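You operate a simulated robot arm through the tools that you are given. There is no shell and no other tool. Be economical: measure what you need, move in short steps, check, and stop when the job is done.

You are at the controls of a simulated two-armed robot. One attempt, no reset.

## Task
Press the yellow button of the spring tester three times. Then put the tin marked paste on the bench area marked checking away on the shelf marked coatings. Then fetch the blue cup marked sound and set it on the blue shelf below checking. Then take the box marked air filter and leave it on the shelf marked oil. Then put the grey cup with white band on the counter by the drip basin away on the top of the short trials table. Then close the drawer marked rings. Then take the measuring glass with teal band and leave it on top of the teal box marked fittings. Then take the basket with purple handle on the bench area marked final work and put it away on the shelf under the short trials table. Then open the lid of the bag sealer. Do these in the order given. Set down upright: tin marked paste, box marked air filter, measuring glass with teal band.

The check looks at the end state, three seconds after you hand in, the way a careful person would. Anything else that was tipped, shoved, dropped, spilled or broken makes it a failure. Lids that push on must go on centred and level and be pressed home; caps that screw on are set level and turned clockwise until they are tight.

## Robot
Two 6-joint arms with two-finger parallel grippers on one trunk, on a base that drives. Base frame: it is fixed to the floor where the robot stands at the start and does not move with it; the origin is under the middle of the robot, x ahead of it, y to its left, z up; the surface under the hand at the start is at about z = 0.9. Readings come in m, degrees, newtons and seconds.
The left shoulder is at the start at [-0.1, 0.177, 0.767], the right one opposite. With the tool pointing down near the work surface each hand reaches from about 0.1 to 0.66 m from the robot's upright axis, wherever it stands, measured 20 degrees to its own side. Places, roughly: basket with purple handle (16x11x9 cm) [1.2, -4.9, 0.9]; blue cup marked sound [0.75, 0.75, 1]; blue shelf below checking [0.8, 0.2, 0.3]; box marked air filter [1, 0.5, 1]; drawer marked rings [-0.3, 2.1, 0.8]; grey cup with white band (8x7x7 cm) [0, 2.3, 0.9]; lid of the bag sealer [-1.4, -0.7, 1]; measuring glass with teal band [-1.25, 1.5, 1]; shelf marked coatings [0.2, -7.6, 0.9]; shelf marked oil [0.2, 2.4, 0.5]; shelf under the short trials table [3, -7, 0.3]; teal box marked fittings [-1.25, 1.25, 1]; tin marked paste [1.25, -0.25, 1]; top of the short trials table [3, -7, 0.9]; yellow button of the spring tester [0.7, -0.1, 0.9]. Payload 1.57 kg a hand.
Tool frame (each hand has its own): the origin (TCP) lies between the finger pads and is the grasp point; the fingertips stand 0.03 m ahead of it; z points along the fingers, y is the line along which they close. The gripper opens to 0.08 m. The fingers are 0.017 m wide and 0.012 m thick; the gripper's body (0.04 by 0.082 m) begins 0.08 m behind the TCP.
Orientation is that of the tool frame in the base frame, as a unit quaternion [x, y, z, w]. With the fingers straight down and closing along the base's y, the tool's x points along the base's -x, its y along +y and its z along -z.

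## Interface
- The arms move only by the tool servo_tool. It takes "left_plan", "right_plan" or both (then of equal length, played together; a hand with none holds still); each is a list of rows, each an object (a shift or turn left out is 0, a gripper value left out holds the last) with "travel": the shift along the tool's x, y, z in units of 30 mm (1.0 is 30 mm), a list of three; "turn": the turn, a rotation vector about the tool's x, y, z in units of 8 degrees (1.0 is 8 degrees), a list of three; "claw": the opening, from 0 (shut) to 1 (fully open). In form: [{"travel": [x, y, z], "turn": [wx, wy, wz], "claw": claw}, ...]. A call has 1 to 12 rows; each row shifts and turns the commanded pose from where the row before left it, along the tool's axes as they then stand. A call with a number of a shift or a turn outside -1 to 1 is refused whole. Each row takes 0.2 s and may step no farther than 0.05 m and 8.6 degrees from the row before; otherwise, or with a gripper value out of range, the whole call is refused. A pose out of reach is approached as far as the arm can. The call stops where the force on the tool passes 40 N (or 10 N more than at its start, if that is more) or the arm is blocked; 0.2 s more then pass. The fingers move at their own pace (about 0.072 m/s each) and stop on an object; they squeeze with about 37 N. The grip force told is the motor's: it shows also when the fingers shut on nothing. Time passes only in rows, and 0.2 s behind the last, so rows that do not move let the fingers close. The reply holds the time, the measured pose of the TCP, the force on the tool along the base axes, the opening and the grip force, in the units named above and with some noise, with the torque about the TCP (base axes, N m) and any sound that the robot's microphone picked up.
- Cameras (640 x 400 px; columns grow to the right, rows downward): "scene" is now at [0.0462, -0.0179, 1.5041]; the picture's right is [-0.22, -0.98, 0.00], its down [-0.59, 0.13, -0.80] and it looks along [0.78, -0.18, -0.61] (base axes); focal length 280 px, centre (320, 200). "left" rides on the left gripper at [0.072, 0.007, -0.122] in its tool frame; the picture's right is [-0.09, 1.00, 0.00], its down [-0.84, -0.08, -0.54] and it looks along [-0.54, -0.05, 0.84] (tool axes); focal length 238 px, centre (320, 200). "right" rides on the right gripper at [0.072, -0.007, -0.122] in its tool frame; the picture's right is [0.09, 1.00, 0.00], its down [-0.84, 0.08, -0.54] and it looks along [-0.54, 0.05, 0.84] (tool axes); focal length 238 px, centre (320, 200). There is no depth. A picture from a camera that has moved, and an enlarged one, comes with that camera's place and axes in the base frame and with its lens.
- snapshot(camera): a new picture of that camera. No time passes.
- lift_body(by): slides the trunk up (or, below 0, down) by that many m; the arms and the scene camera ride with it, the base frame stays. It gives what a move gives, with no picture.
- drive_base(legs): drives the robot by 1 to 6 legs, each [ahead, left, turn to the left] in m, m and degrees, along the robot's own axes; the way and the turn of a leg run together, so that a leg with both is an arc; at most 1.5 m and 180 degrees a leg. The arms and the cameras ride along, it lands a little off, and it stops where it bumps. It gives what a move gives.
- turn_head(pan, tilt): turns the head with the scene camera to pan (to the left, within 143 degrees either way) and tilt (down, from -29 to 69), counted from straight ahead of the robot. It gives what a move gives.
- enlarge(camera, box): a new picture of the part [left, top, right, bottom] of that camera's present view, enlarged. No time passes.
- hand_in(): hands the job in; it is judged then, once.

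Go step by step. Nothing tells you exact positions but the pictures and the camera data: compare them with the known pose of the tool, close in by small moves and look again before you grip or let go. The budget is 217 turns and 228 pictures, counting those below and the enlarged ones. Unless the task says otherwise, let go and move clear before handing in, and close with one line.

The tools are called after "Emit:" by a JSON object that holds its "api" and its "payload". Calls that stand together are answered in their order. servo_tool: Moves the arms, as the interface text tells. Its arguments: {"type":"object","properties":{"left_plan":{"type":"array"},"right_plan":{"type":"array"}},"required":[]} The other tools are called the same way: lift_body (by) slides the trunk up or down; drive_base (legs) drives the base; turn_head (pan, tilt) turns the head that bears the scene camera; snapshot (camera) takes a picture; enlarge (camera, box) takes an enlarged picture of a part of a camera's view; hand_in () hands the job in.

At the start:

```text
time: 0.0
left_ee_pos: [0.2835, 0.0431, 1.2725]
left_tcp_rot: [0.0, 1.0, 0.001, 0.0]
left_ft_force: [-0.4, 0.2, -0.3]
left_torque: [0.0, -0.03, -0.01]
left_width: 0.0798
left_gripper_force: 0.1
right_ee_pos: [0.3446, -0.229, 1.2146]
right_tcp_rot: [0.001, 1.0, 0.0, 0.0]
right_ft_force: [0.5, -0.2, 0.8]
right_torque: [0.0, -0.02, -0.02]
right_width: 0.0797
right_gripper_force: 0.0
trunk travel left (down, up): [-0.21, 0.118]
robot x, y, heading: [-0.0008, 0.0012, -0.2]
head pan, tilt: [-12.8, 37.3]
```

scene: 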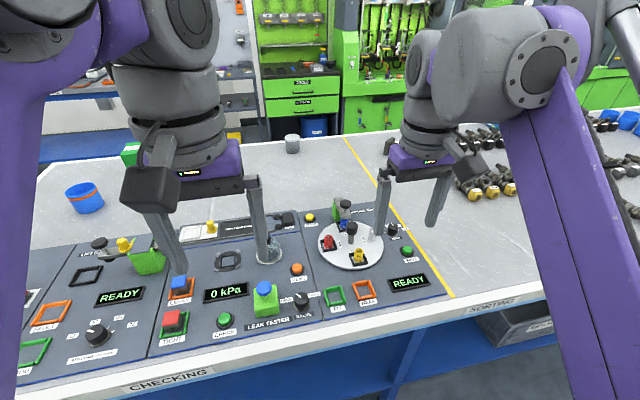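
right: 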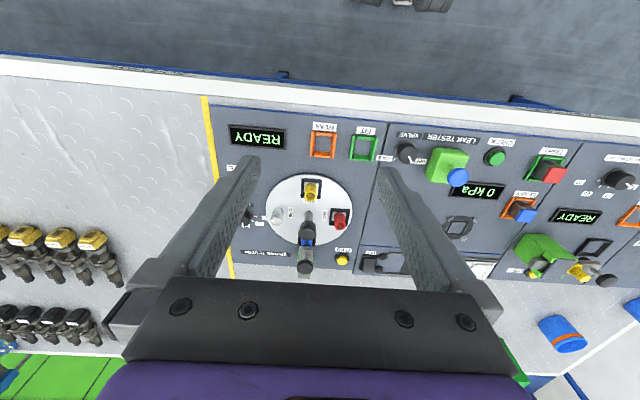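
left: 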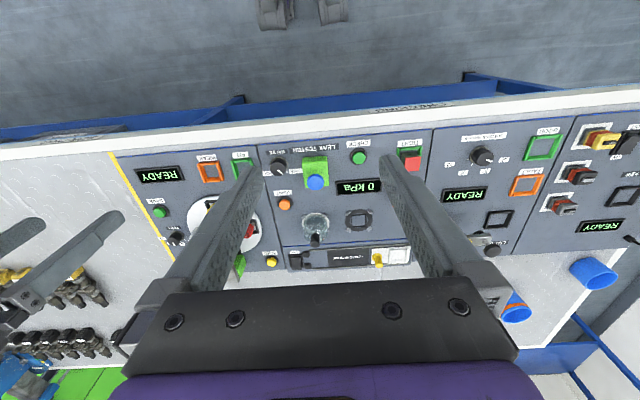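

I see a bench with several tester panels in front of me, and need to find which yellow button belongs to the spring tester. I'll take enlarged looks.

Emit:
{"api": "enlarge", "payload": {"camera": "scene", "box": [280, 180, 460, 300]}}

Emit:
{"api": "enlarge", "payload": {"camera": "right", "box": [200, 100, 440, 300]}}

Emit:
{"api": "enlarge", "payload": {"camera": "scene", "box": [50, 100, 370, 300]}}

```text
3.33 times, centred on (370, 240) of scene
camera zoom: at [0.0462, -0.0179, 1.5041], right [-0.22, -0.98, 0.0], down [-0.59, 0.13, -0.8], along [0.78, -0.18, -0.61], focal length 933 px, centre (153, 67)
```

zoom: 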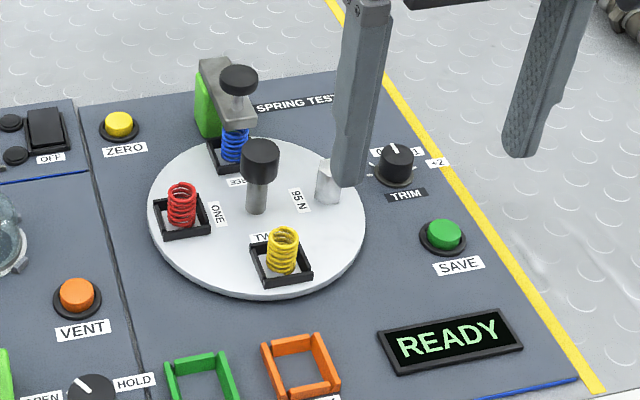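

```text
2.00 times, centred on (320, 200) of right
camera zoom: at [0.2732, -0.2361, 1.3363], right [-0.09, 1.0, 0.0], down [0.84, 0.08, 0.54], along [0.54, 0.05, -0.84], focal length 477 px, centre (320, 200)
```

zoom: 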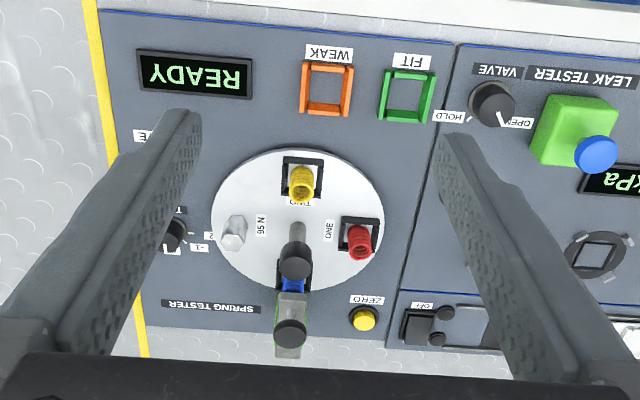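

```text
2.00 times, centred on (210, 200) of scene
camera zoom: at [0.0462, -0.0179, 1.5041], right [-0.22, -0.98, 0.0], down [-0.59, 0.13, -0.8], along [0.78, -0.18, -0.61], focal length 560 px, centre (540, 200)
```

zoom: 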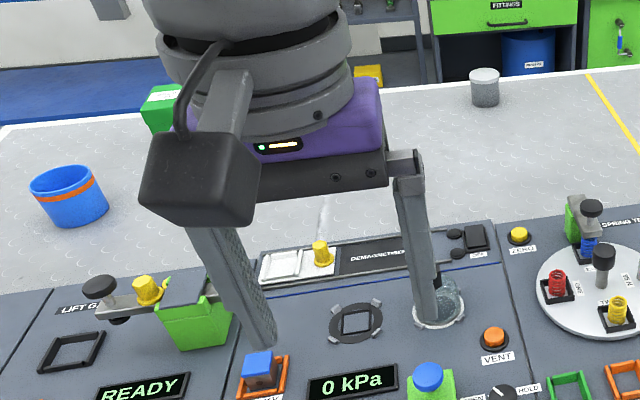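

The spring tester's yellow button is ZERO, at about [0.705, -0.139, 0.925]. I'll drive ahead a bit and shut the right gripper.

Emit:
{"api": "drive_base", "payload": {"legs": [[0.13, 0, 0]]}}

Emit:
{"api": "servo_tool", "payload": {"right_plan": [{"claw": 0}, {"claw": 0}, {"claw": 0}, {"claw": 0}]}}

Emit:
{"api": "snapshot", "payload": {"camera": "right"}}

Emit:
{"api": "snapshot", "payload": {"camera": "scene"}}

```text
time: 1.3
left_ee_pos: [0.4122, 0.0422, 1.2725]
left_tcp_rot: [0.001, 1.0, 0.0, 0.0]
left_ft_force: [-0.5, 0.6, -0.1]
left_torque: [-0.02, 0.04, 0.03]
left_width: 0.08
left_gripper_force: 0.1
right_ee_pos: [0.474, -0.2294, 1.2152]
right_tcp_rot: [0.001, 1.0, -0.001, -0.001]
right_ft_force: [-0.1, -0.4, -1.1]
right_torque: [0.01, 0.03, 0.0]
right_width: 0.0801
right_gripper_force: 0.1
trunk travel left (down, up): [-0.21, 0.118]
robot x, y, heading: [0.1298, 0.0026, -0.3]
head pan, tilt: [-12.8, 37.3]
```

```text
time: 2.3
left_ee_pos: [0.4113, 0.0427, 1.2728]
left_tcp_rot: [0.001, 1.0, 0.001, 0.0]
left_ft_force: [0.2, -0.5, -0.2]
left_torque: [0.0, -0.01, 0.01]
left_width: 0.0797
left_gripper_force: 0.1
right_ee_pos: [0.4736, -0.228, 1.2139]
right_tcp_rot: [0.001, 1.0, 0.0, 0.0]
right_ft_force: [0.0, 0.1, 0.0]
right_torque: [0.01, 0.0, 0.01]
right_width: 0.0
right_gripper_force: 21.3
trunk travel left (down, up): [-0.21, 0.118]
robot x, y, heading: [0.1337, -0.002, -0.2]
head pan, tilt: [-12.8, 37.3]
```

```text
221 pictures are left
camera right: at [0.4017, -0.2365, 1.3364], right [-0.09, 1.0, 0.0], down [0.84, 0.08, 0.54], along [0.54, 0.05, -0.84], focal length 238 px, centre (320, 200)
```

right: 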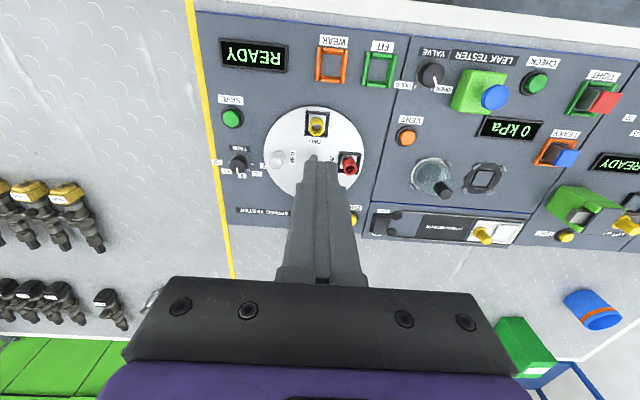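

```text
220 pictures are left
camera scene: at [0.1751, -0.018, 1.5041], right [-0.22, -0.97, 0.0], down [-0.59, 0.13, -0.8], along [0.78, -0.18, -0.61], focal length 280 px, centre (320, 200)
```

scene: 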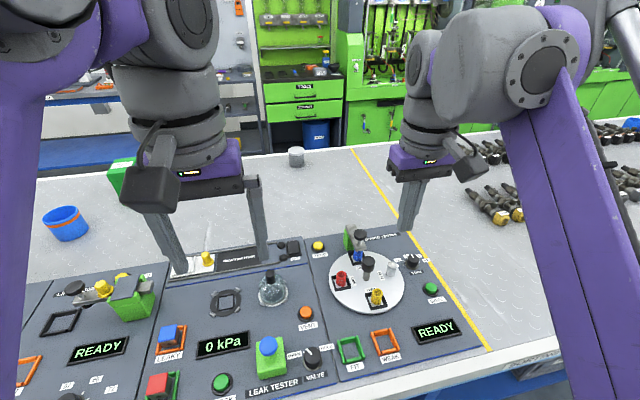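

The robot moved 0.13 m ahead, and the button should sit at [0.705, -0.139]. I'll move the right hand above it.

Emit:
{"api": "servo_tool", "payload": {"right_plan": [{"travel": [-0.858, 0.33, 0]}, {"travel": [-0.858, 0.33, 0]}, {"travel": [-0.858, 0.33, 0]}, {"travel": [-0.858, 0.33, 0]}, {"travel": [-0.858, 0.33, 0]}, {"travel": [-0.858, 0.33, 0]}, {"travel": [-0.858, 0.33, 0]}, {"travel": [-0.858, 0.33, 0]}, {"travel": [-0.858, 0.33, 0]}, {"travel": [0, 0, 1]}, {"travel": [0, 0, 1]}, {"travel": [0, 0, 1]}]}}

Emit:
{"api": "snapshot", "payload": {"camera": "right"}}

Emit:
{"api": "snapshot", "payload": {"camera": "scene"}}

```text
time: 4.9
left_ee_pos: [0.4129, 0.0421, 1.2721]
left_tcp_rot: [0.001, 1.0, 0.0, 0.0]
left_ft_force: [-0.6, 0.4, 0.5]
left_torque: [-0.01, 0.03, 0.02]
left_width: 0.0803
left_gripper_force: 0.1
right_ee_pos: [0.6206, -0.15, 1.0618]
right_tcp_rot: [0.001, 1.0, -0.001, 0.0]
right_ft_force: [-0.4, 0.5, -0.1]
right_torque: [0.01, -0.02, 0.03]
right_width: 0.0
right_gripper_force: 20.7
right hand out of reach, approached as far as the arm can: row 4, 5, 6, 7, 8, 9
trunk travel left (down, up): [-0.21, 0.118]
robot x, y, heading: [0.1282, -0.0031, -0.0]
head pan, tilt: [-12.8, 37.3]
```

```text
219 pictures are left
camera right: at [0.5495, -0.1563, 1.1833], right [-0.09, 1.0, 0.0], down [0.84, 0.08, 0.54], along [0.54, 0.05, -0.84], focal length 238 px, centre (320, 200)
```

right: 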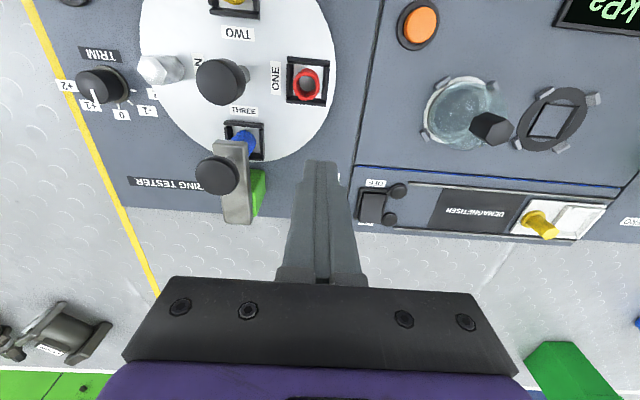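

```text
218 pictures are left
camera scene: at [0.175, -0.0181, 1.5041], right [-0.22, -0.97, 0.0], down [-0.59, 0.13, -0.8], along [0.78, -0.18, -0.61], focal length 280 px, centre (320, 200)
```

scene: 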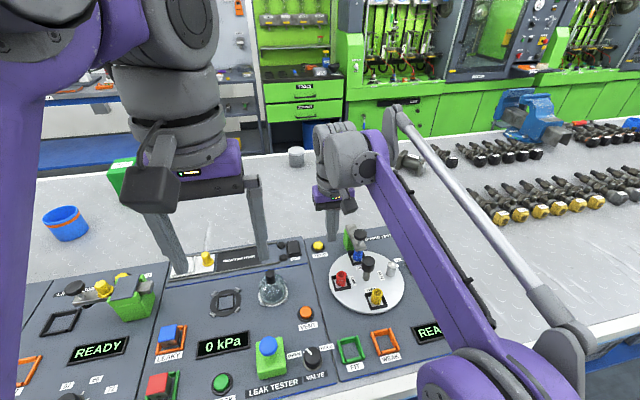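

The move was cut short by reach at height; the hand is at [0.621, -0.150, 1.062]. I'll finish the approach at this lower height.

Emit:
{"api": "servo_tool", "payload": {"right_plan": [{"travel": [0, 0, 0.5]}, {"travel": [-0.9, 0.1, 0]}, {"travel": [-0.9, 0.1, 0]}, {"travel": [-0.9, 0.1, 0]}, {"travel": [0, 0, 0]}]}}

Emit:
{"api": "snapshot", "payload": {"camera": "right"}}

Emit:
{"api": "enlarge", "payload": {"camera": "scene", "box": [260, 180, 420, 280]}}

```text
time: 6.1
left_ee_pos: [0.4107, 0.042, 1.2725]
left_tcp_rot: [0.001, 1.0, 0.0, 0.0]
left_ft_force: [-0.4, 0.0, 0.0]
left_torque: [0.03, 0.0, 0.03]
left_width: 0.0798
left_gripper_force: 0.1
right_ee_pos: [0.7025, -0.1435, 1.0494]
right_tcp_rot: [0.001, 1.0, 0.0, 0.0]
right_ft_force: [0.5, 0.0, -0.4]
right_torque: [0.0, 0.0, 0.03]
right_width: 0.0
right_gripper_force: 21.1
trunk travel left (down, up): [-0.21, 0.118]
robot x, y, heading: [0.1295, -0.0008, -0.2]
head pan, tilt: [-12.8, 37.3]
```

```text
217 pictures are left
camera right: at [0.6304, -0.1501, 1.1698], right [-0.09, 1.0, 0.0], down [0.84, 0.08, 0.54], along [0.54, 0.05, -0.84], focal length 238 px, centre (320, 200)
```

right: 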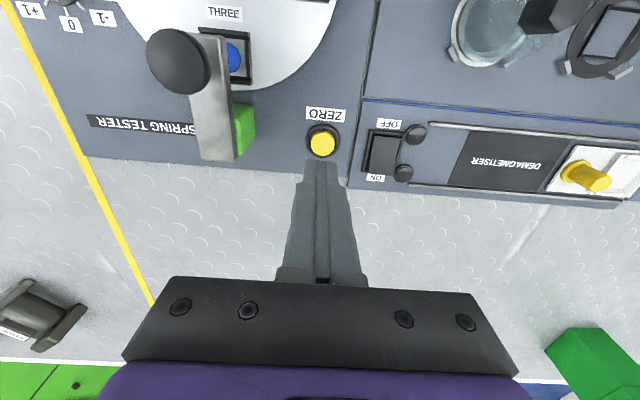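

```text
4.00 times, centred on (340, 230) of scene
camera zoom: at [0.1739, -0.018, 1.5041], right [-0.22, -0.97, 0.0], down [-0.59, 0.13, -0.8], along [0.78, -0.18, -0.6], focal length 1120 px, centre (240, 80)
```

zoom: 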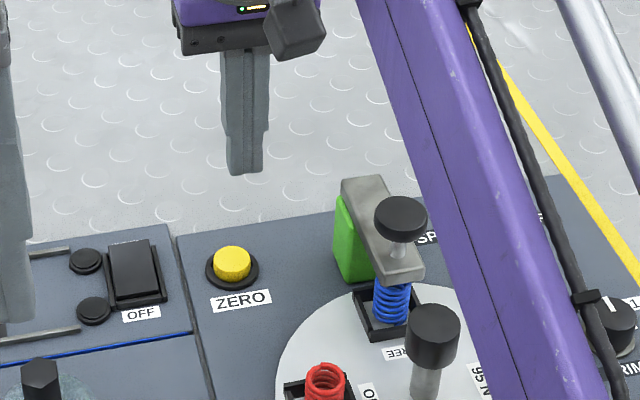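

The button is at about [0.715, -0.139, 0.921]. I'll centre and descend to just above it.

Emit:
{"api": "servo_tool", "payload": {"right_plan": [{"travel": [-0.4, 0.14, 0]}, {"travel": [0, 0, 1]}, {"travel": [0, 0, 1]}, {"travel": [0, 0, 0.67]}, {"travel": [0, 0, 0]}]}}

Emit:
{"api": "enlarge", "payload": {"camera": "scene", "box": [280, 200, 380, 262]}}

Emit:
{"api": "enlarge", "payload": {"camera": "right", "box": [240, 100, 400, 200]}}

```text
time: 7.3
left_ee_pos: [0.4119, 0.0421, 1.2727]
left_tcp_rot: [0.001, 1.0, 0.0, 0.0]
left_ft_force: [-0.4, -0.3, -0.5]
left_torque: [0.01, -0.02, 0.03]
left_width: 0.08
left_gripper_force: 0.0
right_ee_pos: [0.7044, -0.1402, 0.9619]
right_tcp_rot: [0.0, 1.0, 0.0, 0.0]
right_ft_force: [-0.6, 0.4, -0.2]
right_torque: [-0.01, -0.02, -0.02]
right_width: 0.0
right_gripper_force: 21.6
right hand out of reach, approached as far as the arm can: row 1
trunk travel left (down, up): [-0.21, 0.118]
robot x, y, heading: [0.1308, -0.0006, -0.2]
head pan, tilt: [-12.8, 37.3]
```

```text
6.40 times, centred on (330, 231) of scene
camera zoom: at [0.1749, -0.018, 1.5041], right [-0.22, -0.97, 0.0], down [-0.59, 0.13, -0.8], along [0.78, -0.18, -0.61], focal length 1791 px, centre (256, 2)
```

zoom: 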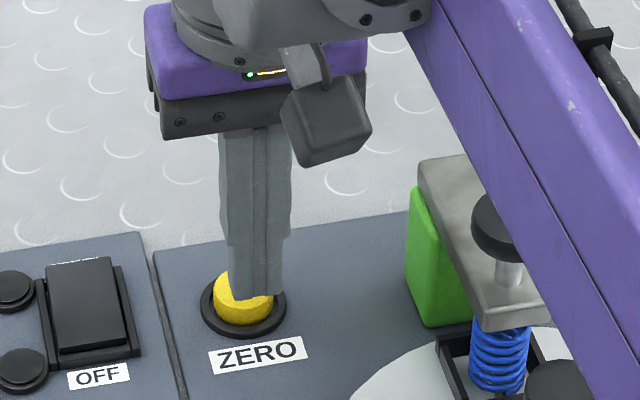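

```text
4.00 times, centred on (320, 150) of right
camera zoom: at [0.6334, -0.1472, 1.0838], right [-0.09, 1.0, 0.0], down [0.84, 0.08, 0.54], along [0.54, 0.05, -0.84], focal length 953 px, centre (320, 400)
```

zoom: 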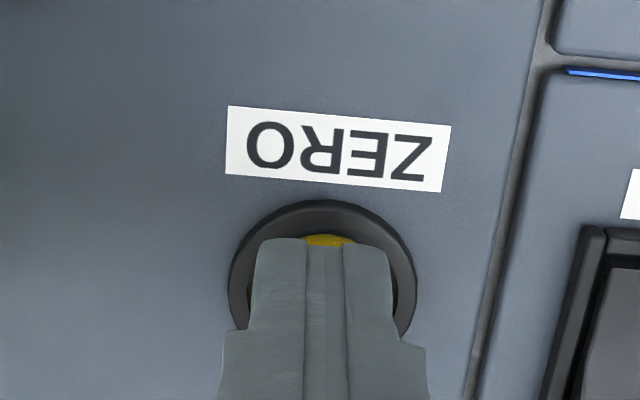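

The fingertips are just over the button. I'll press down in small steps and watch the force.

Emit:
{"api": "servo_tool", "payload": {"right_plan": [{"travel": [-0.15, 0.03, 0.2]}, {"travel": [0, 0, 0.1]}, {"travel": [0, 0, 0.1]}, {"travel": [0, 0, 0.1]}, {"travel": [0, 0, 0]}]}}

Emit:
{"api": "enlarge", "payload": {"camera": "scene", "box": [280, 200, 380, 262]}}

```text
time: 8.5
left_ee_pos: [0.4125, 0.0423, 1.272]
left_tcp_rot: [0.001, 1.0, 0.0, 0.0]
left_ft_force: [-0.3, 1.5, 0.5]
left_torque: [0.01, 0.02, -0.02]
left_width: 0.0801
left_gripper_force: 0.1
right_ee_pos: [0.709, -0.1376, 0.948]
right_tcp_rot: [0.001, 1.0, 0.0, 0.0]
right_ft_force: [1.3, 1.2, 1.4]
right_torque: [0.05, -0.06, 0.02]
right_width: 0.0003
right_gripper_force: 21.3
trunk travel left (down, up): [-0.21, 0.118]
robot x, y, heading: [0.1284, -0.0014, -0.1]
head pan, tilt: [-12.8, 37.3]
```

```text
6.40 times, centred on (330, 231) of scene
camera zoom: at [0.175, -0.0179, 1.5041], right [-0.22, -0.97, 0.0], down [-0.59, 0.13, -0.8], along [0.78, -0.18, -0.61], focal length 1791 px, centre (256, 2)
```

zoom: 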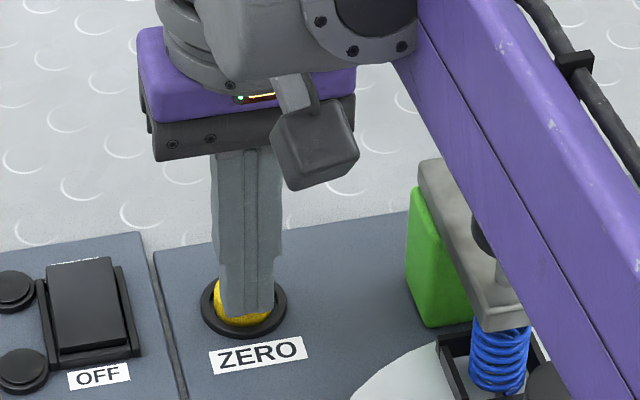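

Emit:
{"api": "servo_tool", "payload": {"right_plan": [{"travel": [0, 0, 0.1]}, {"travel": [0, 0, 0]}]}}

Emit:
{"api": "servo_tool", "payload": {"right_plan": [{"travel": [0, 0, 0.1]}, {"travel": [0, 0, 0]}]}}

Emit:
{"api": "enlarge", "payload": {"camera": "scene", "box": [280, 200, 380, 262]}}

```text
time: 9.1
left_ee_pos: [0.4119, 0.0435, 1.2721]
left_tcp_rot: [0.0, 1.0, 0.0, 0.0]
left_ft_force: [-0.1, 0.4, -0.1]
left_torque: [0.01, 0.0, 0.04]
left_width: 0.0799
left_gripper_force: 0.1
right_ee_pos: [0.7109, -0.138, 0.9439]
right_tcp_rot: [0.001, 1.0, 0.0, 0.002]
right_ft_force: [4.5, 0.2, 7.9]
right_torque: [0.01, -0.18, 0.02]
right_width: 0.0
right_gripper_force: 21.2
trunk travel left (down, up): [-0.21, 0.118]
robot x, y, heading: [0.1303, -0.001, 0.0]
head pan, tilt: [-12.8, 37.3]
heard: click
```

```text
time: 9.6
left_ee_pos: [0.4111, 0.0428, 1.2721]
left_tcp_rot: [0.001, 1.0, 0.001, 0.0]
left_ft_force: [0.7, -1.5, 0.4]
left_torque: [0.0, 0.03, 0.01]
left_width: 0.0803
left_gripper_force: 0.0
right_ee_pos: [0.709, -0.1364, 0.944]
right_tcp_rot: [0.001, 1.0, 0.0, 0.004]
right_ft_force: [5.3, 0.5, 20.3]
right_torque: [-0.01, -0.16, 0.02]
right_width: 0.0
right_gripper_force: 21.2
trunk travel left (down, up): [-0.21, 0.118]
robot x, y, heading: [0.1302, -0.0008, -0.2]
head pan, tilt: [-12.8, 37.3]
stopped in row 2 (right hand): the force on the tool passed its limit at 42 N (the readings are from after the stop); the commanded pose is now the measured one
```

```text
6.40 times, centred on (330, 231) of scene
camera zoom: at [0.174, -0.0176, 1.5041], right [-0.22, -0.98, 0.0], down [-0.59, 0.13, -0.8], along [0.78, -0.18, -0.6], focal length 1791 px, centre (256, 2)
```

zoom: 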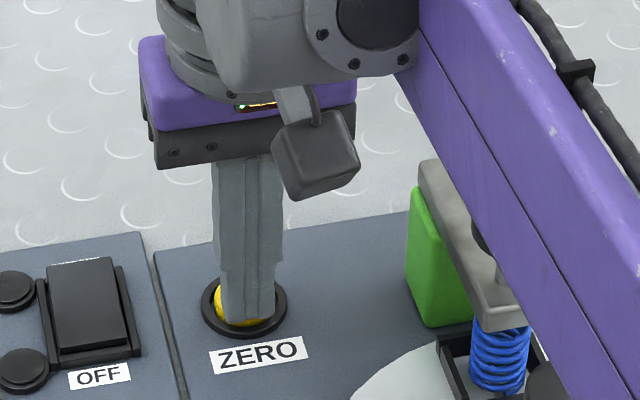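

A click was heard: press one done. I'll lift until clear, then press again in small steps.

Emit:
{"api": "servo_tool", "payload": {"right_plan": [{"travel": [0, 0, -0.6]}, {"travel": [0, 0, 0]}, {"travel": [0, 0, 0]}]}}

Emit:
{"api": "servo_tool", "payload": {"right_plan": [{"travel": [0, 0, 0.3]}, {"travel": [0, 0, 0.15]}, {"travel": [0, 0, 0.08]}, {"travel": [0, 0, 0.07]}, {"travel": [0, 0, 0]}]}}

```text
time: 10.4
left_ee_pos: [0.4129, 0.0426, 1.2719]
left_tcp_rot: [0.001, 1.0, 0.0, 0.001]
left_ft_force: [-0.5, -0.7, 0.2]
left_torque: [0.0, -0.02, 0.02]
left_width: 0.0798
left_gripper_force: 0.1
right_ee_pos: [0.7101, -0.1367, 0.9604]
right_tcp_rot: [0.001, 1.0, 0.0, 0.002]
right_ft_force: [0.0, -0.5, -0.3]
right_torque: [-0.02, -0.04, -0.01]
right_width: 0.0001
right_gripper_force: 21.6
trunk travel left (down, up): [-0.21, 0.118]
robot x, y, heading: [0.1269, -0.0015, -0.3]
head pan, tilt: [-12.8, 37.3]
```

```text
time: 11.6
left_ee_pos: [0.4109, 0.043, 1.2742]
left_tcp_rot: [0.001, 1.0, 0.0, 0.001]
left_ft_force: [0.3, 0.3, 0.5]
left_torque: [0.0, -0.01, 0.01]
left_width: 0.08
left_gripper_force: 0.0
right_ee_pos: [0.7101, -0.1378, 0.9444]
right_tcp_rot: [0.001, 1.0, -0.001, 0.003]
right_ft_force: [11.9, -4.1, 31.5]
right_torque: [-0.11, -0.37, 0.04]
right_width: 0.0
right_gripper_force: 20.4
trunk travel left (down, up): [-0.21, 0.118]
robot x, y, heading: [0.1281, 0.004, -0.4]
head pan, tilt: [-12.8, 37.3]
heard: click
```

Second click. Same again for the third press, then I'll lift clear.

Emit:
{"api": "servo_tool", "payload": {"right_plan": [{"travel": [0, 0, -0.6]}, {"travel": [0, 0, 0]}, {"travel": [0, 0, 0]}]}}

Emit:
{"api": "servo_tool", "payload": {"right_plan": [{"travel": [0, 0, 0.3]}, {"travel": [0, 0, 0.15]}, {"travel": [0, 0, 0.08]}, {"travel": [0, 0, 0.05]}, {"travel": [0, 0, 0]}]}}

```text
time: 12.4
left_ee_pos: [0.4128, 0.0418, 1.2721]
left_tcp_rot: [0.0, 1.0, 0.0, 0.0]
left_ft_force: [-0.9, 0.7, 0.1]
left_torque: [0.0, -0.01, -0.03]
left_width: 0.0799
left_gripper_force: 0.0
right_ee_pos: [0.7111, -0.1374, 0.9605]
right_tcp_rot: [0.0, 1.0, 0.0, 0.002]
right_ft_force: [-0.7, -0.3, 0.2]
right_torque: [0.0, -0.03, -0.01]
right_width: 0.0002
right_gripper_force: 20.9
trunk travel left (down, up): [-0.21, 0.118]
robot x, y, heading: [0.1311, -0.0016, 0.1]
head pan, tilt: [-12.8, 37.3]
```

```text
time: 13.6
left_ee_pos: [0.4117, 0.043, 1.2725]
left_tcp_rot: [0.0, 1.0, 0.0, 0.0]
left_ft_force: [-0.1, 0.1, 0.3]
left_torque: [0.0, -0.01, 0.05]
left_width: 0.0799
left_gripper_force: 0.0
right_ee_pos: [0.7112, -0.1376, 0.9443]
right_tcp_rot: [0.0, 1.0, 0.0, 0.004]
right_ft_force: [8.0, 2.1, 18.5]
right_torque: [0.07, -0.22, 0.02]
right_width: 0.0001
right_gripper_force: 21.3
trunk travel left (down, up): [-0.21, 0.118]
robot x, y, heading: [0.1286, 0.0018, 0.1]
head pan, tilt: [-12.8, 37.3]
heard: click
```

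Three clicks heard, so the button is done. I'll raise and retract the right hand, then look around the room.

Emit:
{"api": "servo_tool", "payload": {"right_plan": [{"travel": [0, 0, -1]}, {"travel": [0, 0, -1]}, {"travel": [0, 0, -1]}, {"travel": [1, -0.2, -1]}, {"travel": [1, -0.2, -1]}, {"travel": [1, -0.2, -1]}, {"travel": [1, -0.2, -1]}, {"travel": [1, -0.2, -1]}, {"travel": [1, -0.2, -1]}, {"travel": [1, -0.2, 0]}, {"travel": [1, -0.2, 0]}, {"claw": 1}]}}

Emit:
{"api": "turn_head", "payload": {"pan": -20, "tilt": 15}}

Emit:
{"api": "snapshot", "payload": {"camera": "scene"}}

Emit:
{"api": "turn_head", "payload": {"pan": -90, "tilt": 15}}

Emit:
{"api": "snapshot", "payload": {"camera": "scene"}}

Emit:
{"api": "turn_head", "payload": {"pan": 60, "tilt": 15}}

Emit:
{"api": "snapshot", "payload": {"camera": "scene"}}

Emit:
{"api": "turn_head", "payload": {"pan": 140, "tilt": 15}}

Emit:
{"api": "snapshot", "payload": {"camera": "scene"}}

```text
time: 16.2
left_ee_pos: [0.4135, 0.0424, 1.2721]
left_tcp_rot: [0.001, 1.0, 0.0, 0.0]
left_ft_force: [0.2, -0.5, 0.1]
left_torque: [0.03, 0.0, 0.0]
left_width: 0.0798
left_gripper_force: 0.0
right_ee_pos: [0.4687, -0.185, 1.2107]
right_tcp_rot: [0.001, 1.0, 0.0, 0.002]
right_ft_force: [-0.8, 0.3, 0.3]
right_torque: [0.0, -0.03, -0.03]
right_width: 0.0525
right_gripper_force: 0.1
trunk travel left (down, up): [-0.21, 0.118]
robot x, y, heading: [0.1303, -0.0024, -0.2]
head pan, tilt: [-12.8, 37.3]
```

```text
time: 17.1
left_ee_pos: [0.412, 0.0428, 1.272]
left_tcp_rot: [0.002, 1.0, 0.0, 0.0]
left_ft_force: [-0.5, 0.5, 0.2]
left_torque: [0.01, -0.02, -0.02]
left_width: 0.0801
left_gripper_force: 0.0
right_ee_pos: [0.4671, -0.1852, 1.2096]
right_tcp_rot: [0.001, 1.0, 0.0, 0.003]
right_ft_force: [-0.8, 0.1, 0.5]
right_torque: [0.03, -0.02, -0.02]
right_width: 0.0799
right_gripper_force: 0.0
trunk travel left (down, up): [-0.21, 0.118]
robot x, y, heading: [0.1242, 0.0022, -0.2]
head pan, tilt: [-20.0, 15.0]
```

```text
211 pictures are left
camera scene: at [0.1784, -0.0308, 1.5395], right [-0.34, -0.94, 0.0], down [-0.24, 0.09, -0.97], along [0.91, -0.33, -0.26], focal length 280 px, centre (320, 200)
```

scene: 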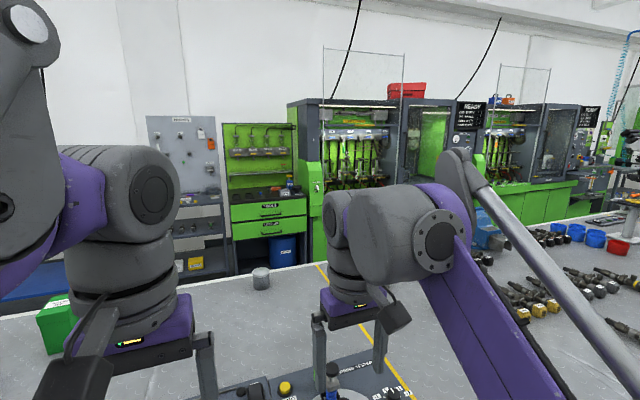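

```text
time: 18.5
left_ee_pos: [0.4129, 0.0412, 1.2725]
left_tcp_rot: [0.001, 1.0, -0.001, 0.001]
left_ft_force: [-0.1, 0.8, -0.2]
left_torque: [0.01, -0.01, 0.01]
left_width: 0.08
left_gripper_force: 0.0
right_ee_pos: [0.468, -0.1849, 1.2113]
right_tcp_rot: [0.0, 1.0, 0.0, 0.003]
right_ft_force: [0.4, -0.5, 0.1]
right_torque: [0.03, 0.0, 0.0]
right_width: 0.0802
right_gripper_force: 0.1
trunk travel left (down, up): [-0.21, 0.118]
robot x, y, heading: [0.1281, -0.0014, -0.2]
head pan, tilt: [-90.0, 15.0]
```

```text
210 pictures are left
camera scene: at [0.0906, -0.0921, 1.5396], right [-1.0, 0.0, 0.0], down [0.0, 0.26, -0.97], along [0.0, -0.97, -0.26], focal length 280 px, centre (320, 200)
```

scene: 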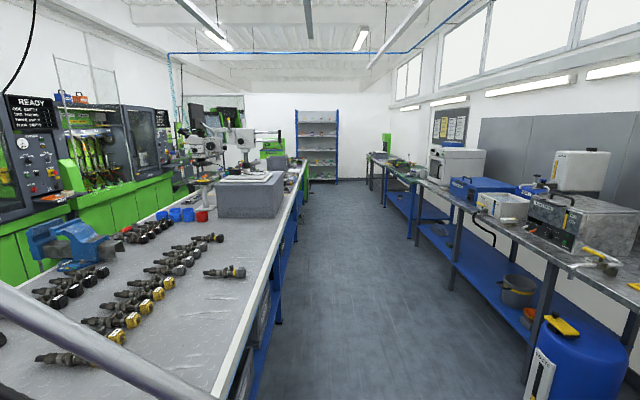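

```text
time: 20.8
left_ee_pos: [0.4121, 0.042, 1.2725]
left_tcp_rot: [0.001, 1.0, 0.0, 0.0]
left_ft_force: [0.2, -0.1, 0.1]
left_torque: [0.04, -0.01, 0.0]
left_width: 0.08
left_gripper_force: 0.0
right_ee_pos: [0.4682, -0.185, 1.2104]
right_tcp_rot: [0.001, 1.0, 0.001, 0.002]
right_ft_force: [-0.1, 0.1, -0.1]
right_torque: [0.03, 0.03, 0.02]
right_width: 0.0803
right_gripper_force: 0.1
trunk travel left (down, up): [-0.21, 0.118]
robot x, y, heading: [0.1298, -0.001, -0.3]
head pan, tilt: [60.0, 15.0]
```

```text
209 pictures are left
camera scene: at [0.1374, 0.0821, 1.5396], right [0.87, -0.5, 0.0], down [-0.13, -0.22, -0.97], along [0.48, 0.84, -0.26], focal length 280 px, centre (320, 200)
```

scene: 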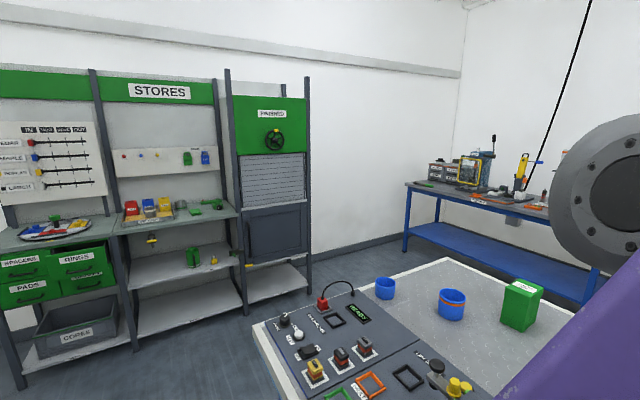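

```text
time: 22.4
left_ee_pos: [0.4126, 0.0424, 1.2724]
left_tcp_rot: [0.001, 1.0, 0.0, 0.0]
left_ft_force: [0.0, 0.2, 0.0]
left_torque: [0.01, -0.01, -0.01]
left_width: 0.0801
left_gripper_force: 0.1
right_ee_pos: [0.467, -0.1829, 1.2106]
right_tcp_rot: [0.0, 1.0, 0.0, 0.004]
right_ft_force: [0.3, -0.6, -0.3]
right_torque: [-0.03, -0.02, 0.01]
right_width: 0.08
right_gripper_force: 0.0
trunk travel left (down, up): [-0.21, 0.118]
robot x, y, heading: [0.1271, -0.0006, 0.0]
head pan, tilt: [140.0, 15.0]
```

```text
208 pictures are left
camera scene: at [0.0192, 0.0614, 1.5396], right [0.64, 0.77, 0.0], down [0.2, -0.17, -0.97], along [-0.74, 0.62, -0.26], focal length 280 px, centre (320, 200)
```

scene: 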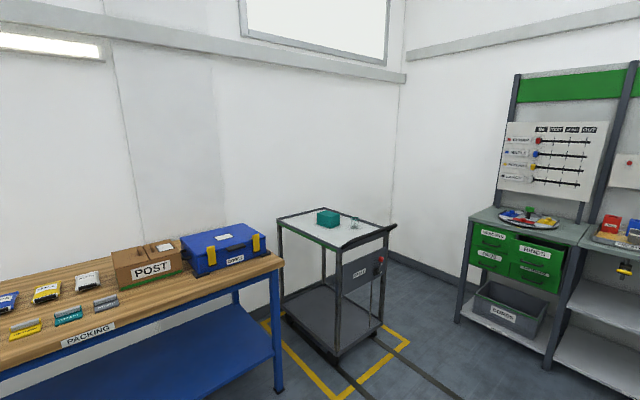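

I have a map now: the island bench spans x 0.33–1.39, and its left end is at y≈0.87, with about a 1 m gap to the stores rack. The tin is at about [1.2, -0.15] near the far edge, so I'll drive around the left end.

Emit:
{"api": "turn_head", "payload": {"pan": 0, "tilt": 30}}

Emit:
{"api": "drive_base", "payload": {"legs": [[-0.3, 0, 0], [0, 1.38, 0], [0.6, 0, 0]]}}

Emit:
{"api": "snapshot", "payload": {"camera": "scene"}}

```text
time: 24.6
left_ee_pos: [0.4128, 0.0419, 1.2727]
left_tcp_rot: [0.001, 1.0, 0.0, 0.0]
left_ft_force: [0.5, 0.7, -0.4]
left_torque: [0.0, 0.01, 0.01]
left_width: 0.0801
left_gripper_force: 0.1
right_ee_pos: [0.4679, -0.1835, 1.2107]
right_tcp_rot: [0.001, 1.0, 0.0, 0.003]
right_ft_force: [0.3, -0.4, -0.4]
right_torque: [-0.01, 0.03, -0.02]
right_width: 0.0801
right_gripper_force: 0.1
trunk travel left (down, up): [-0.21, 0.118]
robot x, y, heading: [0.1321, -0.0025, -0.1]
head pan, tilt: [0.0, 30.0]
```

```text
time: 41.4
left_ee_pos: [0.7239, 1.3897, 1.2739]
left_tcp_rot: [0.024, 1.0, 0.001, 0.0]
left_ft_force: [0.0, 0.0, 0.3]
left_torque: [-0.06, 0.01, -0.01]
left_width: 0.0801
left_gripper_force: 0.0
right_ee_pos: [0.7692, 1.1605, 1.211]
right_tcp_rot: [0.024, 1.0, 0.0, 0.001]
right_ft_force: [0.4, -1.7, -0.3]
right_torque: [-0.02, -0.02, 0.02]
right_width: 0.0797
right_gripper_force: 0.0
trunk travel left (down, up): [-0.21, 0.118]
robot x, y, heading: [0.4429, 1.3597, -2.5]
head pan, tilt: [0.0, 30.0]
```

```text
207 pictures are left
camera scene: at [0.4914, 1.3591, 1.5154], right [-0.05, -1.0, 0.0], down [-0.5, 0.02, -0.87], along [0.86, -0.04, -0.5], focal length 280 px, centre (320, 200)
```

scene: 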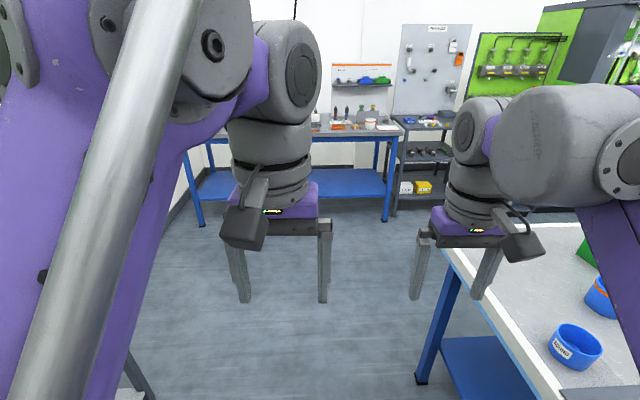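

The way ahead is clear. I'll go forward to x≈1.9, turn around to face the bench's far side, and slide to the tin.

Emit:
{"api": "drive_base", "payload": {"legs": [[1.45, 0, 2.5], [0, -0.3, 180], [0, 1.2, 0]]}}

Emit:
{"api": "snapshot", "payload": {"camera": "scene"}}

```text
time: 67.0
left_ee_pos: [2.0245, 0.0774, 1.2726]
left_tcp_rot: [0.998, 0.071, 0.0, 0.0]
left_ft_force: [-0.1, -0.6, 0.6]
left_torque: [0.01, 0.03, 0.02]
left_width: 0.08
left_gripper_force: 0.1
right_ee_pos: [1.935, 0.2931, 1.2108]
right_tcp_rot: [0.997, 0.071, -0.003, 0.001]
right_ft_force: [0.1, -0.3, -0.4]
right_torque: [0.02, 0.01, 0.03]
right_width: 0.08
right_gripper_force: 0.1
trunk travel left (down, up): [-0.21, 0.118]
robot x, y, heading: [2.298, 0.1589, -172.0]
head pan, tilt: [0.0, 30.0]
cut short: leg 2
```

```text
206 pictures are left
camera scene: at [2.2479, 0.1533, 1.5154], right [-0.14, 0.99, 0.0], down [0.49, 0.07, -0.87], along [-0.86, -0.12, -0.5], focal length 280 px, centre (320, 200)
```

scene: 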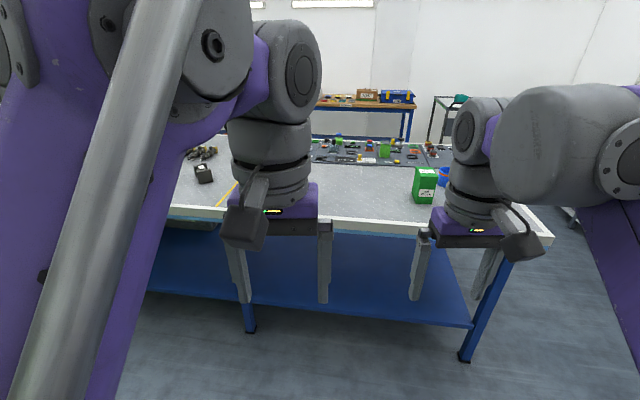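

Leg 2 was cut short, so I may have touched something. I'll look around behind me.

Emit:
{"api": "turn_head", "payload": {"pan": -110, "tilt": 25}}

Emit:
{"api": "snapshot", "payload": {"camera": "scene"}}

Emit:
{"api": "turn_head", "payload": {"pan": 110, "tilt": 25}}

Emit:
{"api": "snapshot", "payload": {"camera": "scene"}}

```text
time: 68.9
left_ee_pos: [2.023, 0.0772, 1.272]
left_tcp_rot: [0.997, 0.071, 0.0, -0.001]
left_ft_force: [-0.5, -0.4, -0.2]
left_torque: [0.01, -0.03, 0.02]
left_width: 0.08
left_gripper_force: 0.1
right_ee_pos: [1.9366, 0.2931, 1.211]
right_tcp_rot: [0.998, 0.07, -0.002, 0.0]
right_ft_force: [0.3, 0.5, 0.1]
right_torque: [-0.02, 0.03, -0.02]
right_width: 0.0799
right_gripper_force: 0.2
trunk travel left (down, up): [-0.21, 0.118]
robot x, y, heading: [2.2962, 0.1602, -171.7]
head pan, tilt: [-110.0, 25.0]
```

```text
205 pictures are left
camera scene: at [2.3563, 0.2563, 1.5233], right [0.98, -0.21, 0.0], down [-0.09, -0.41, -0.91], along [0.19, 0.89, -0.42], focal length 280 px, centre (320, 200)
```

scene: 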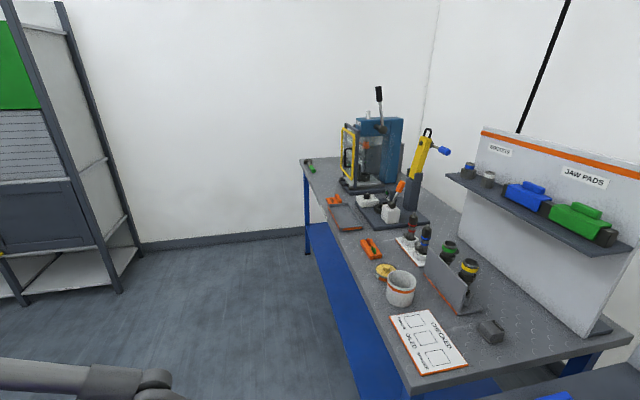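

```text
time: 72.1
left_ee_pos: [2.0234, 0.0773, 1.2734]
left_tcp_rot: [0.997, 0.071, 0.0, 0.002]
left_ft_force: [-0.8, -0.1, -0.2]
left_torque: [-0.03, -0.02, 0.0]
left_width: 0.0802
left_gripper_force: 0.1
right_ee_pos: [1.9358, 0.2936, 1.211]
right_tcp_rot: [0.998, 0.07, -0.002, 0.0]
right_ft_force: [-0.6, -0.6, 0.3]
right_torque: [0.0, -0.01, 0.0]
right_width: 0.0801
right_gripper_force: 0.0
trunk travel left (down, up): [-0.21, 0.118]
robot x, y, heading: [2.2976, 0.1606, -172.0]
head pan, tilt: [110.0, 25.0]
```

```text
204 pictures are left
camera scene: at [2.3808, 0.0848, 1.5233], right [-0.88, -0.47, 0.0], down [-0.2, 0.37, -0.91], along [0.43, -0.8, -0.42], focal length 280 px, centre (320, 200)
```

scene: 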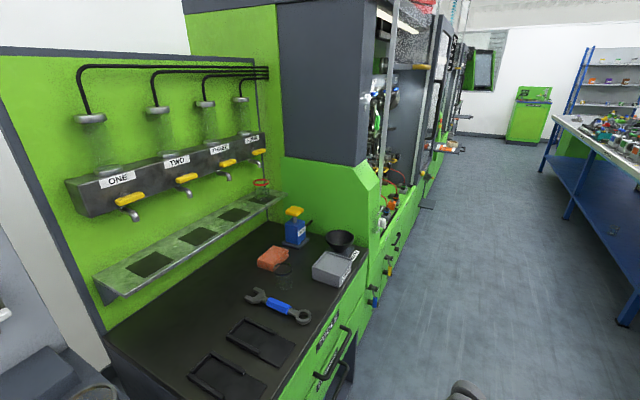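

Nothing looks disturbed; it probably just grazed the blue side table. Next I'll align to heading 180 and move opposite the tin.

Emit:
{"api": "drive_base", "payload": {"legs": [[0, 0, -8], [0.52, 0, 0], [0, 0.44, 0]]}}

Emit:
{"api": "turn_head", "payload": {"pan": -10, "tilt": 38}}

Emit:
{"api": "snapshot", "payload": {"camera": "scene"}}

Emit:
{"api": "snapshot", "payload": {"camera": "right"}}

```text
time: 79.5
left_ee_pos: [1.5114, -0.3137, 1.2716]
left_tcp_rot: [1.0, 0.0, -0.001, 0.0]
left_ft_force: [-0.4, -0.3, 0.5]
left_torque: [-0.01, -0.02, 0.01]
left_width: 0.0801
left_gripper_force: 0.2
right_ee_pos: [1.4545, -0.0863, 1.2111]
right_tcp_rot: [1.0, 0.0, -0.002, 0.0]
right_ft_force: [-0.1, 0.6, 0.2]
right_torque: [0.02, -0.02, 0.0]
right_width: 0.0801
right_gripper_force: 0.1
trunk travel left (down, up): [-0.21, 0.118]
robot x, y, heading: [1.7926, -0.2733, 179.9]
head pan, tilt: [110.0, 25.0]
```

```text
time: 81.5
left_ee_pos: [1.51, -0.3121, 1.2716]
left_tcp_rot: [1.0, 0.0, 0.0, 0.0]
left_ft_force: [0.2, -0.4, -1.0]
left_torque: [-0.01, 0.0, -0.02]
left_width: 0.0799
left_gripper_force: 0.0
right_ee_pos: [1.4546, -0.086, 1.2115]
right_tcp_rot: [1.0, 0.0, -0.004, 0.0]
right_ft_force: [0.2, -0.7, 0.5]
right_torque: [-0.03, 0.0, 0.02]
right_width: 0.0798
right_gripper_force: 0.1
trunk travel left (down, up): [-0.21, 0.118]
robot x, y, heading: [1.7965, -0.2709, 180.2]
head pan, tilt: [-10.0, 38.0]
```

```text
203 pictures are left
camera scene: at [1.7486, -0.2543, 1.503], right [0.17, 0.98, 0.0], down [0.61, -0.11, -0.79], along [-0.78, 0.14, -0.62], focal length 280 px, centre (320, 200)
```

scene: 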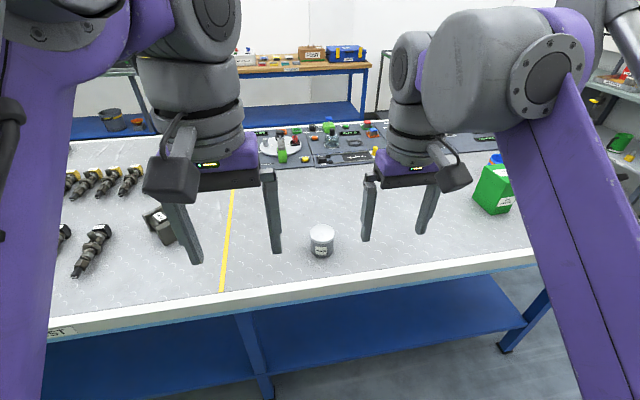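

```text
202 pictures are left
camera right: at [1.5276, -0.0805, 1.3323], right [0.09, -1.0, 0.0], down [-0.83, -0.08, 0.55], along [-0.54, -0.05, -0.84], focal length 238 px, centre (320, 200)
```

right: 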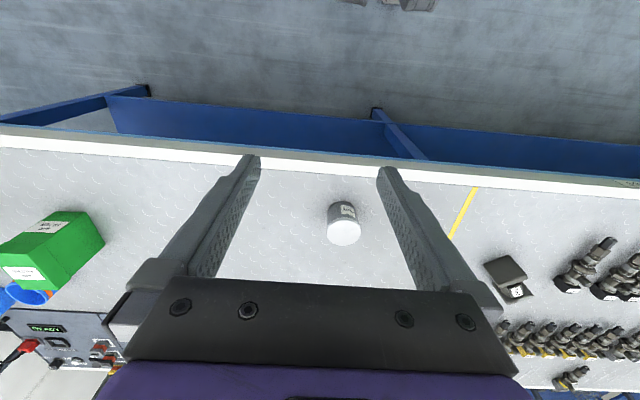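

The tin stands at about [1.20, -0.157], 66 mm wide, with its top at about z 0.96. It will go into a shelf, so I'll tilt the right hand about 40° forward and approach above it.

Emit:
{"api": "servo_tool", "payload": {"right_plan": [{"turn": [0, -1, 0]}, {"turn": [0, -1, 0]}, {"turn": [0, -1, 0]}, {"turn": [0, -1, 0]}, {"turn": [0, -1, 0]}, {}]}}

Emit:
{"api": "servo_tool", "payload": {"right_plan": [{"travel": [-0.308, 0.237, 0.955]}, {"travel": [-0.308, 0.237, 0.955]}, {"travel": [-0.308, 0.237, 0.955]}, {"travel": [-0.308, 0.237, 0.955]}, {"travel": [-0.308, 0.237, 0.955]}, {"travel": [-0.308, 0.237, 0.955]}, {"travel": [-0.308, 0.237, 0.955]}, {"travel": [-0.308, 0.237, 0.955]}, {"travel": [-0.308, 0.237, 0.955]}, {"travel": [-0.308, 0.237, 0.955]}, {}]}}

Emit:
{"api": "snapshot", "payload": {"camera": "right"}}

Emit:
{"api": "snapshot", "payload": {"camera": "scene"}}

```text
time: 82.9
left_ee_pos: [1.5097, -0.3141, 1.2722]
left_tcp_rot: [1.0, 0.0, 0.0, 0.0]
left_ft_force: [0.3, -0.5, -0.3]
left_torque: [-0.02, -0.01, -0.01]
left_width: 0.08
left_gripper_force: 0.1
right_ee_pos: [1.4545, -0.0869, 1.2113]
right_tcp_rot: [0.939, 0.0, -0.344, 0.0]
right_ft_force: [-0.8, 0.9, 0.5]
right_torque: [0.02, -0.03, -0.06]
right_width: 0.08
right_gripper_force: 0.1
trunk travel left (down, up): [-0.21, 0.118]
robot x, y, heading: [1.7942, -0.268, 180.0]
head pan, tilt: [-10.0, 38.0]
```

```text
time: 85.3
left_ee_pos: [1.5115, -0.3134, 1.2729]
left_tcp_rot: [1.0, 0.0, 0.0, 0.0]
left_ft_force: [0.3, -0.5, 0.2]
left_torque: [0.0, 0.0, 0.01]
left_width: 0.0802
left_gripper_force: 0.2
right_ee_pos: [1.2014, -0.1589, 1.053]
right_tcp_rot: [0.939, -0.001, -0.345, 0.0]
right_ft_force: [-0.2, -0.5, 0.5]
right_torque: [0.01, -0.01, 0.0]
right_width: 0.0799
right_gripper_force: 0.1
trunk travel left (down, up): [-0.21, 0.118]
robot x, y, heading: [1.7907, -0.2695, 179.9]
head pan, tilt: [-10.0, 38.0]
```

```text
201 pictures are left
camera right: at [1.3355, -0.1535, 1.0989], right [0.07, -1.0, -0.06], down [-0.29, -0.08, 0.95], along [-0.95, -0.05, -0.29], focal length 238 px, centre (320, 200)
```

right: 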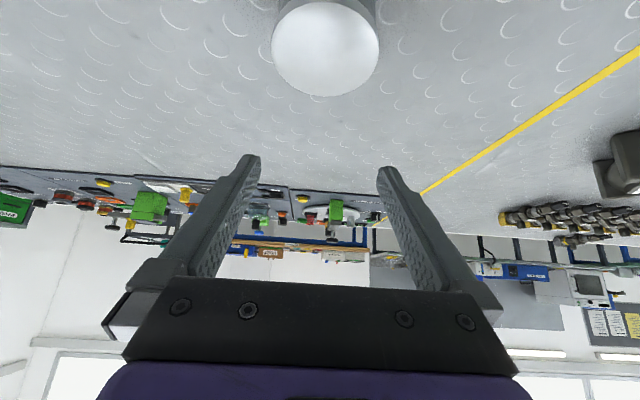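

```text
200 pictures are left
camera scene: at [1.7492, -0.2541, 1.503], right [0.17, 0.98, 0.0], down [0.61, -0.11, -0.79], along [-0.78, 0.14, -0.62], focal length 280 px, centre (320, 200)
```

scene: 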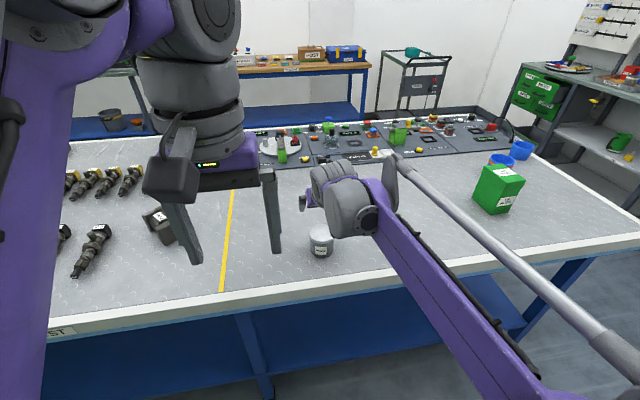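

Emit:
{"api": "enlarge", "payload": {"camera": "scene", "box": [280, 200, 360, 270]}}

Emit:
{"api": "enlarge", "payload": {"camera": "right", "box": [220, 0, 420, 125]}}

```text
5.71 times, centred on (320, 235) of scene
camera zoom: at [1.7492, -0.2541, 1.503], right [0.17, 0.98, 0.0], down [0.61, -0.11, -0.79], along [-0.78, 0.14, -0.62], focal length 1599 px, centre (320, 0)
```

zoom: 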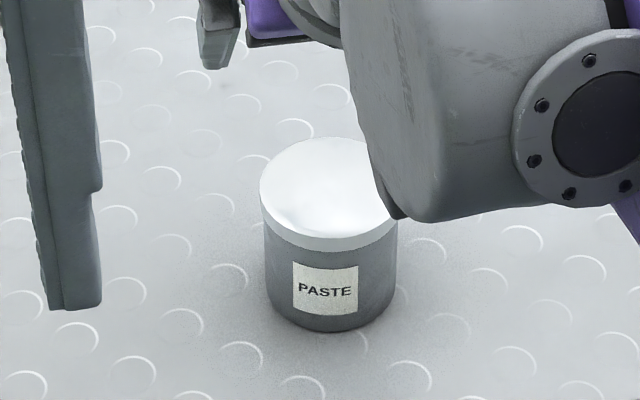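

```text
3.20 times, centred on (320, 62) of right
camera zoom: at [1.3355, -0.1535, 1.0989], right [0.07, -1.0, -0.06], down [-0.29, -0.08, 0.95], along [-0.95, -0.05, -0.29], focal length 763 px, centre (320, 640)
```

zoom: 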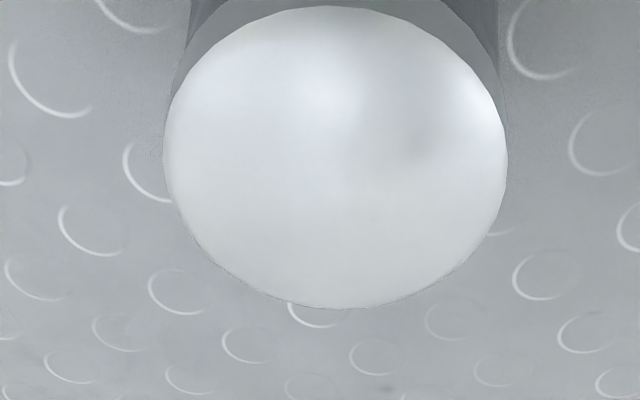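

The tin's centre is at about [1.22, -0.157], with its top at z 0.967. I'll shift and descend around it.

Emit:
{"api": "servo_tool", "payload": {"right_plan": [{"travel": [0.47, -0.08, -0.4]}, {"travel": [0.62, 0, 0.74]}, {"travel": [0.62, 0, 0.74]}, {"travel": [0.62, 0, 0.74]}, {"travel": [0.62, 0, 0.74]}, {}]}}

Emit:
{"api": "enlarge", "payload": {"camera": "scene", "box": [270, 180, 390, 270]}}

Emit:
{"api": "snapshot", "payload": {"camera": "right"}}

```text
time: 86.7
left_ee_pos: [1.5102, -0.3132, 1.2722]
left_tcp_rot: [1.0, -0.001, -0.001, 0.0]
left_ft_force: [0.1, 0.2, -0.3]
left_torque: [0.0, -0.01, 0.01]
left_width: 0.0799
left_gripper_force: 0.0
right_ee_pos: [1.2174, -0.1561, 0.9356]
right_tcp_rot: [0.939, 0.0, -0.345, 0.0]
right_ft_force: [-0.1, 0.5, 0.0]
right_torque: [0.0, 0.01, 0.0]
right_width: 0.0799
right_gripper_force: 0.1
trunk travel left (down, up): [-0.21, 0.118]
robot x, y, heading: [1.7921, -0.2708, 179.6]
head pan, tilt: [-10.0, 38.0]
```

```text
4.44 times, centred on (330, 225) of scene
camera zoom: at [1.7489, -0.2542, 1.503], right [0.17, 0.98, 0.0], down [0.61, -0.11, -0.79], along [-0.78, 0.14, -0.62], focal length 1244 px, centre (276, 89)
```

zoom: 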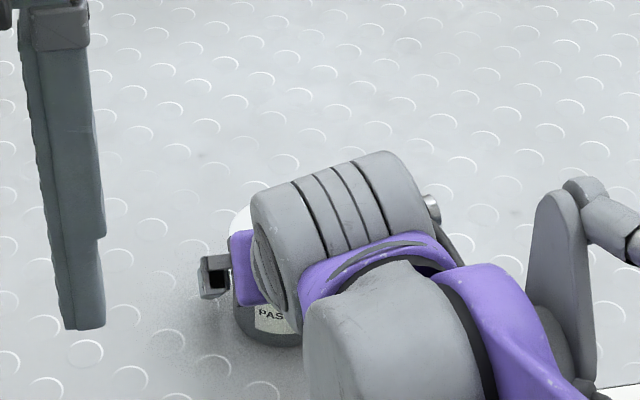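

```text
196 pictures are left
camera right: at [1.3509, -0.1499, 0.9809], right [0.07, -1.0, -0.06], down [-0.29, -0.08, 0.95], along [-0.95, -0.05, -0.29], focal length 238 px, centre (320, 200)
```

right: 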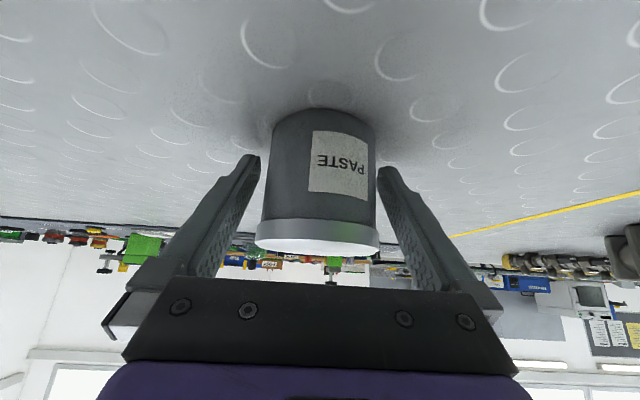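

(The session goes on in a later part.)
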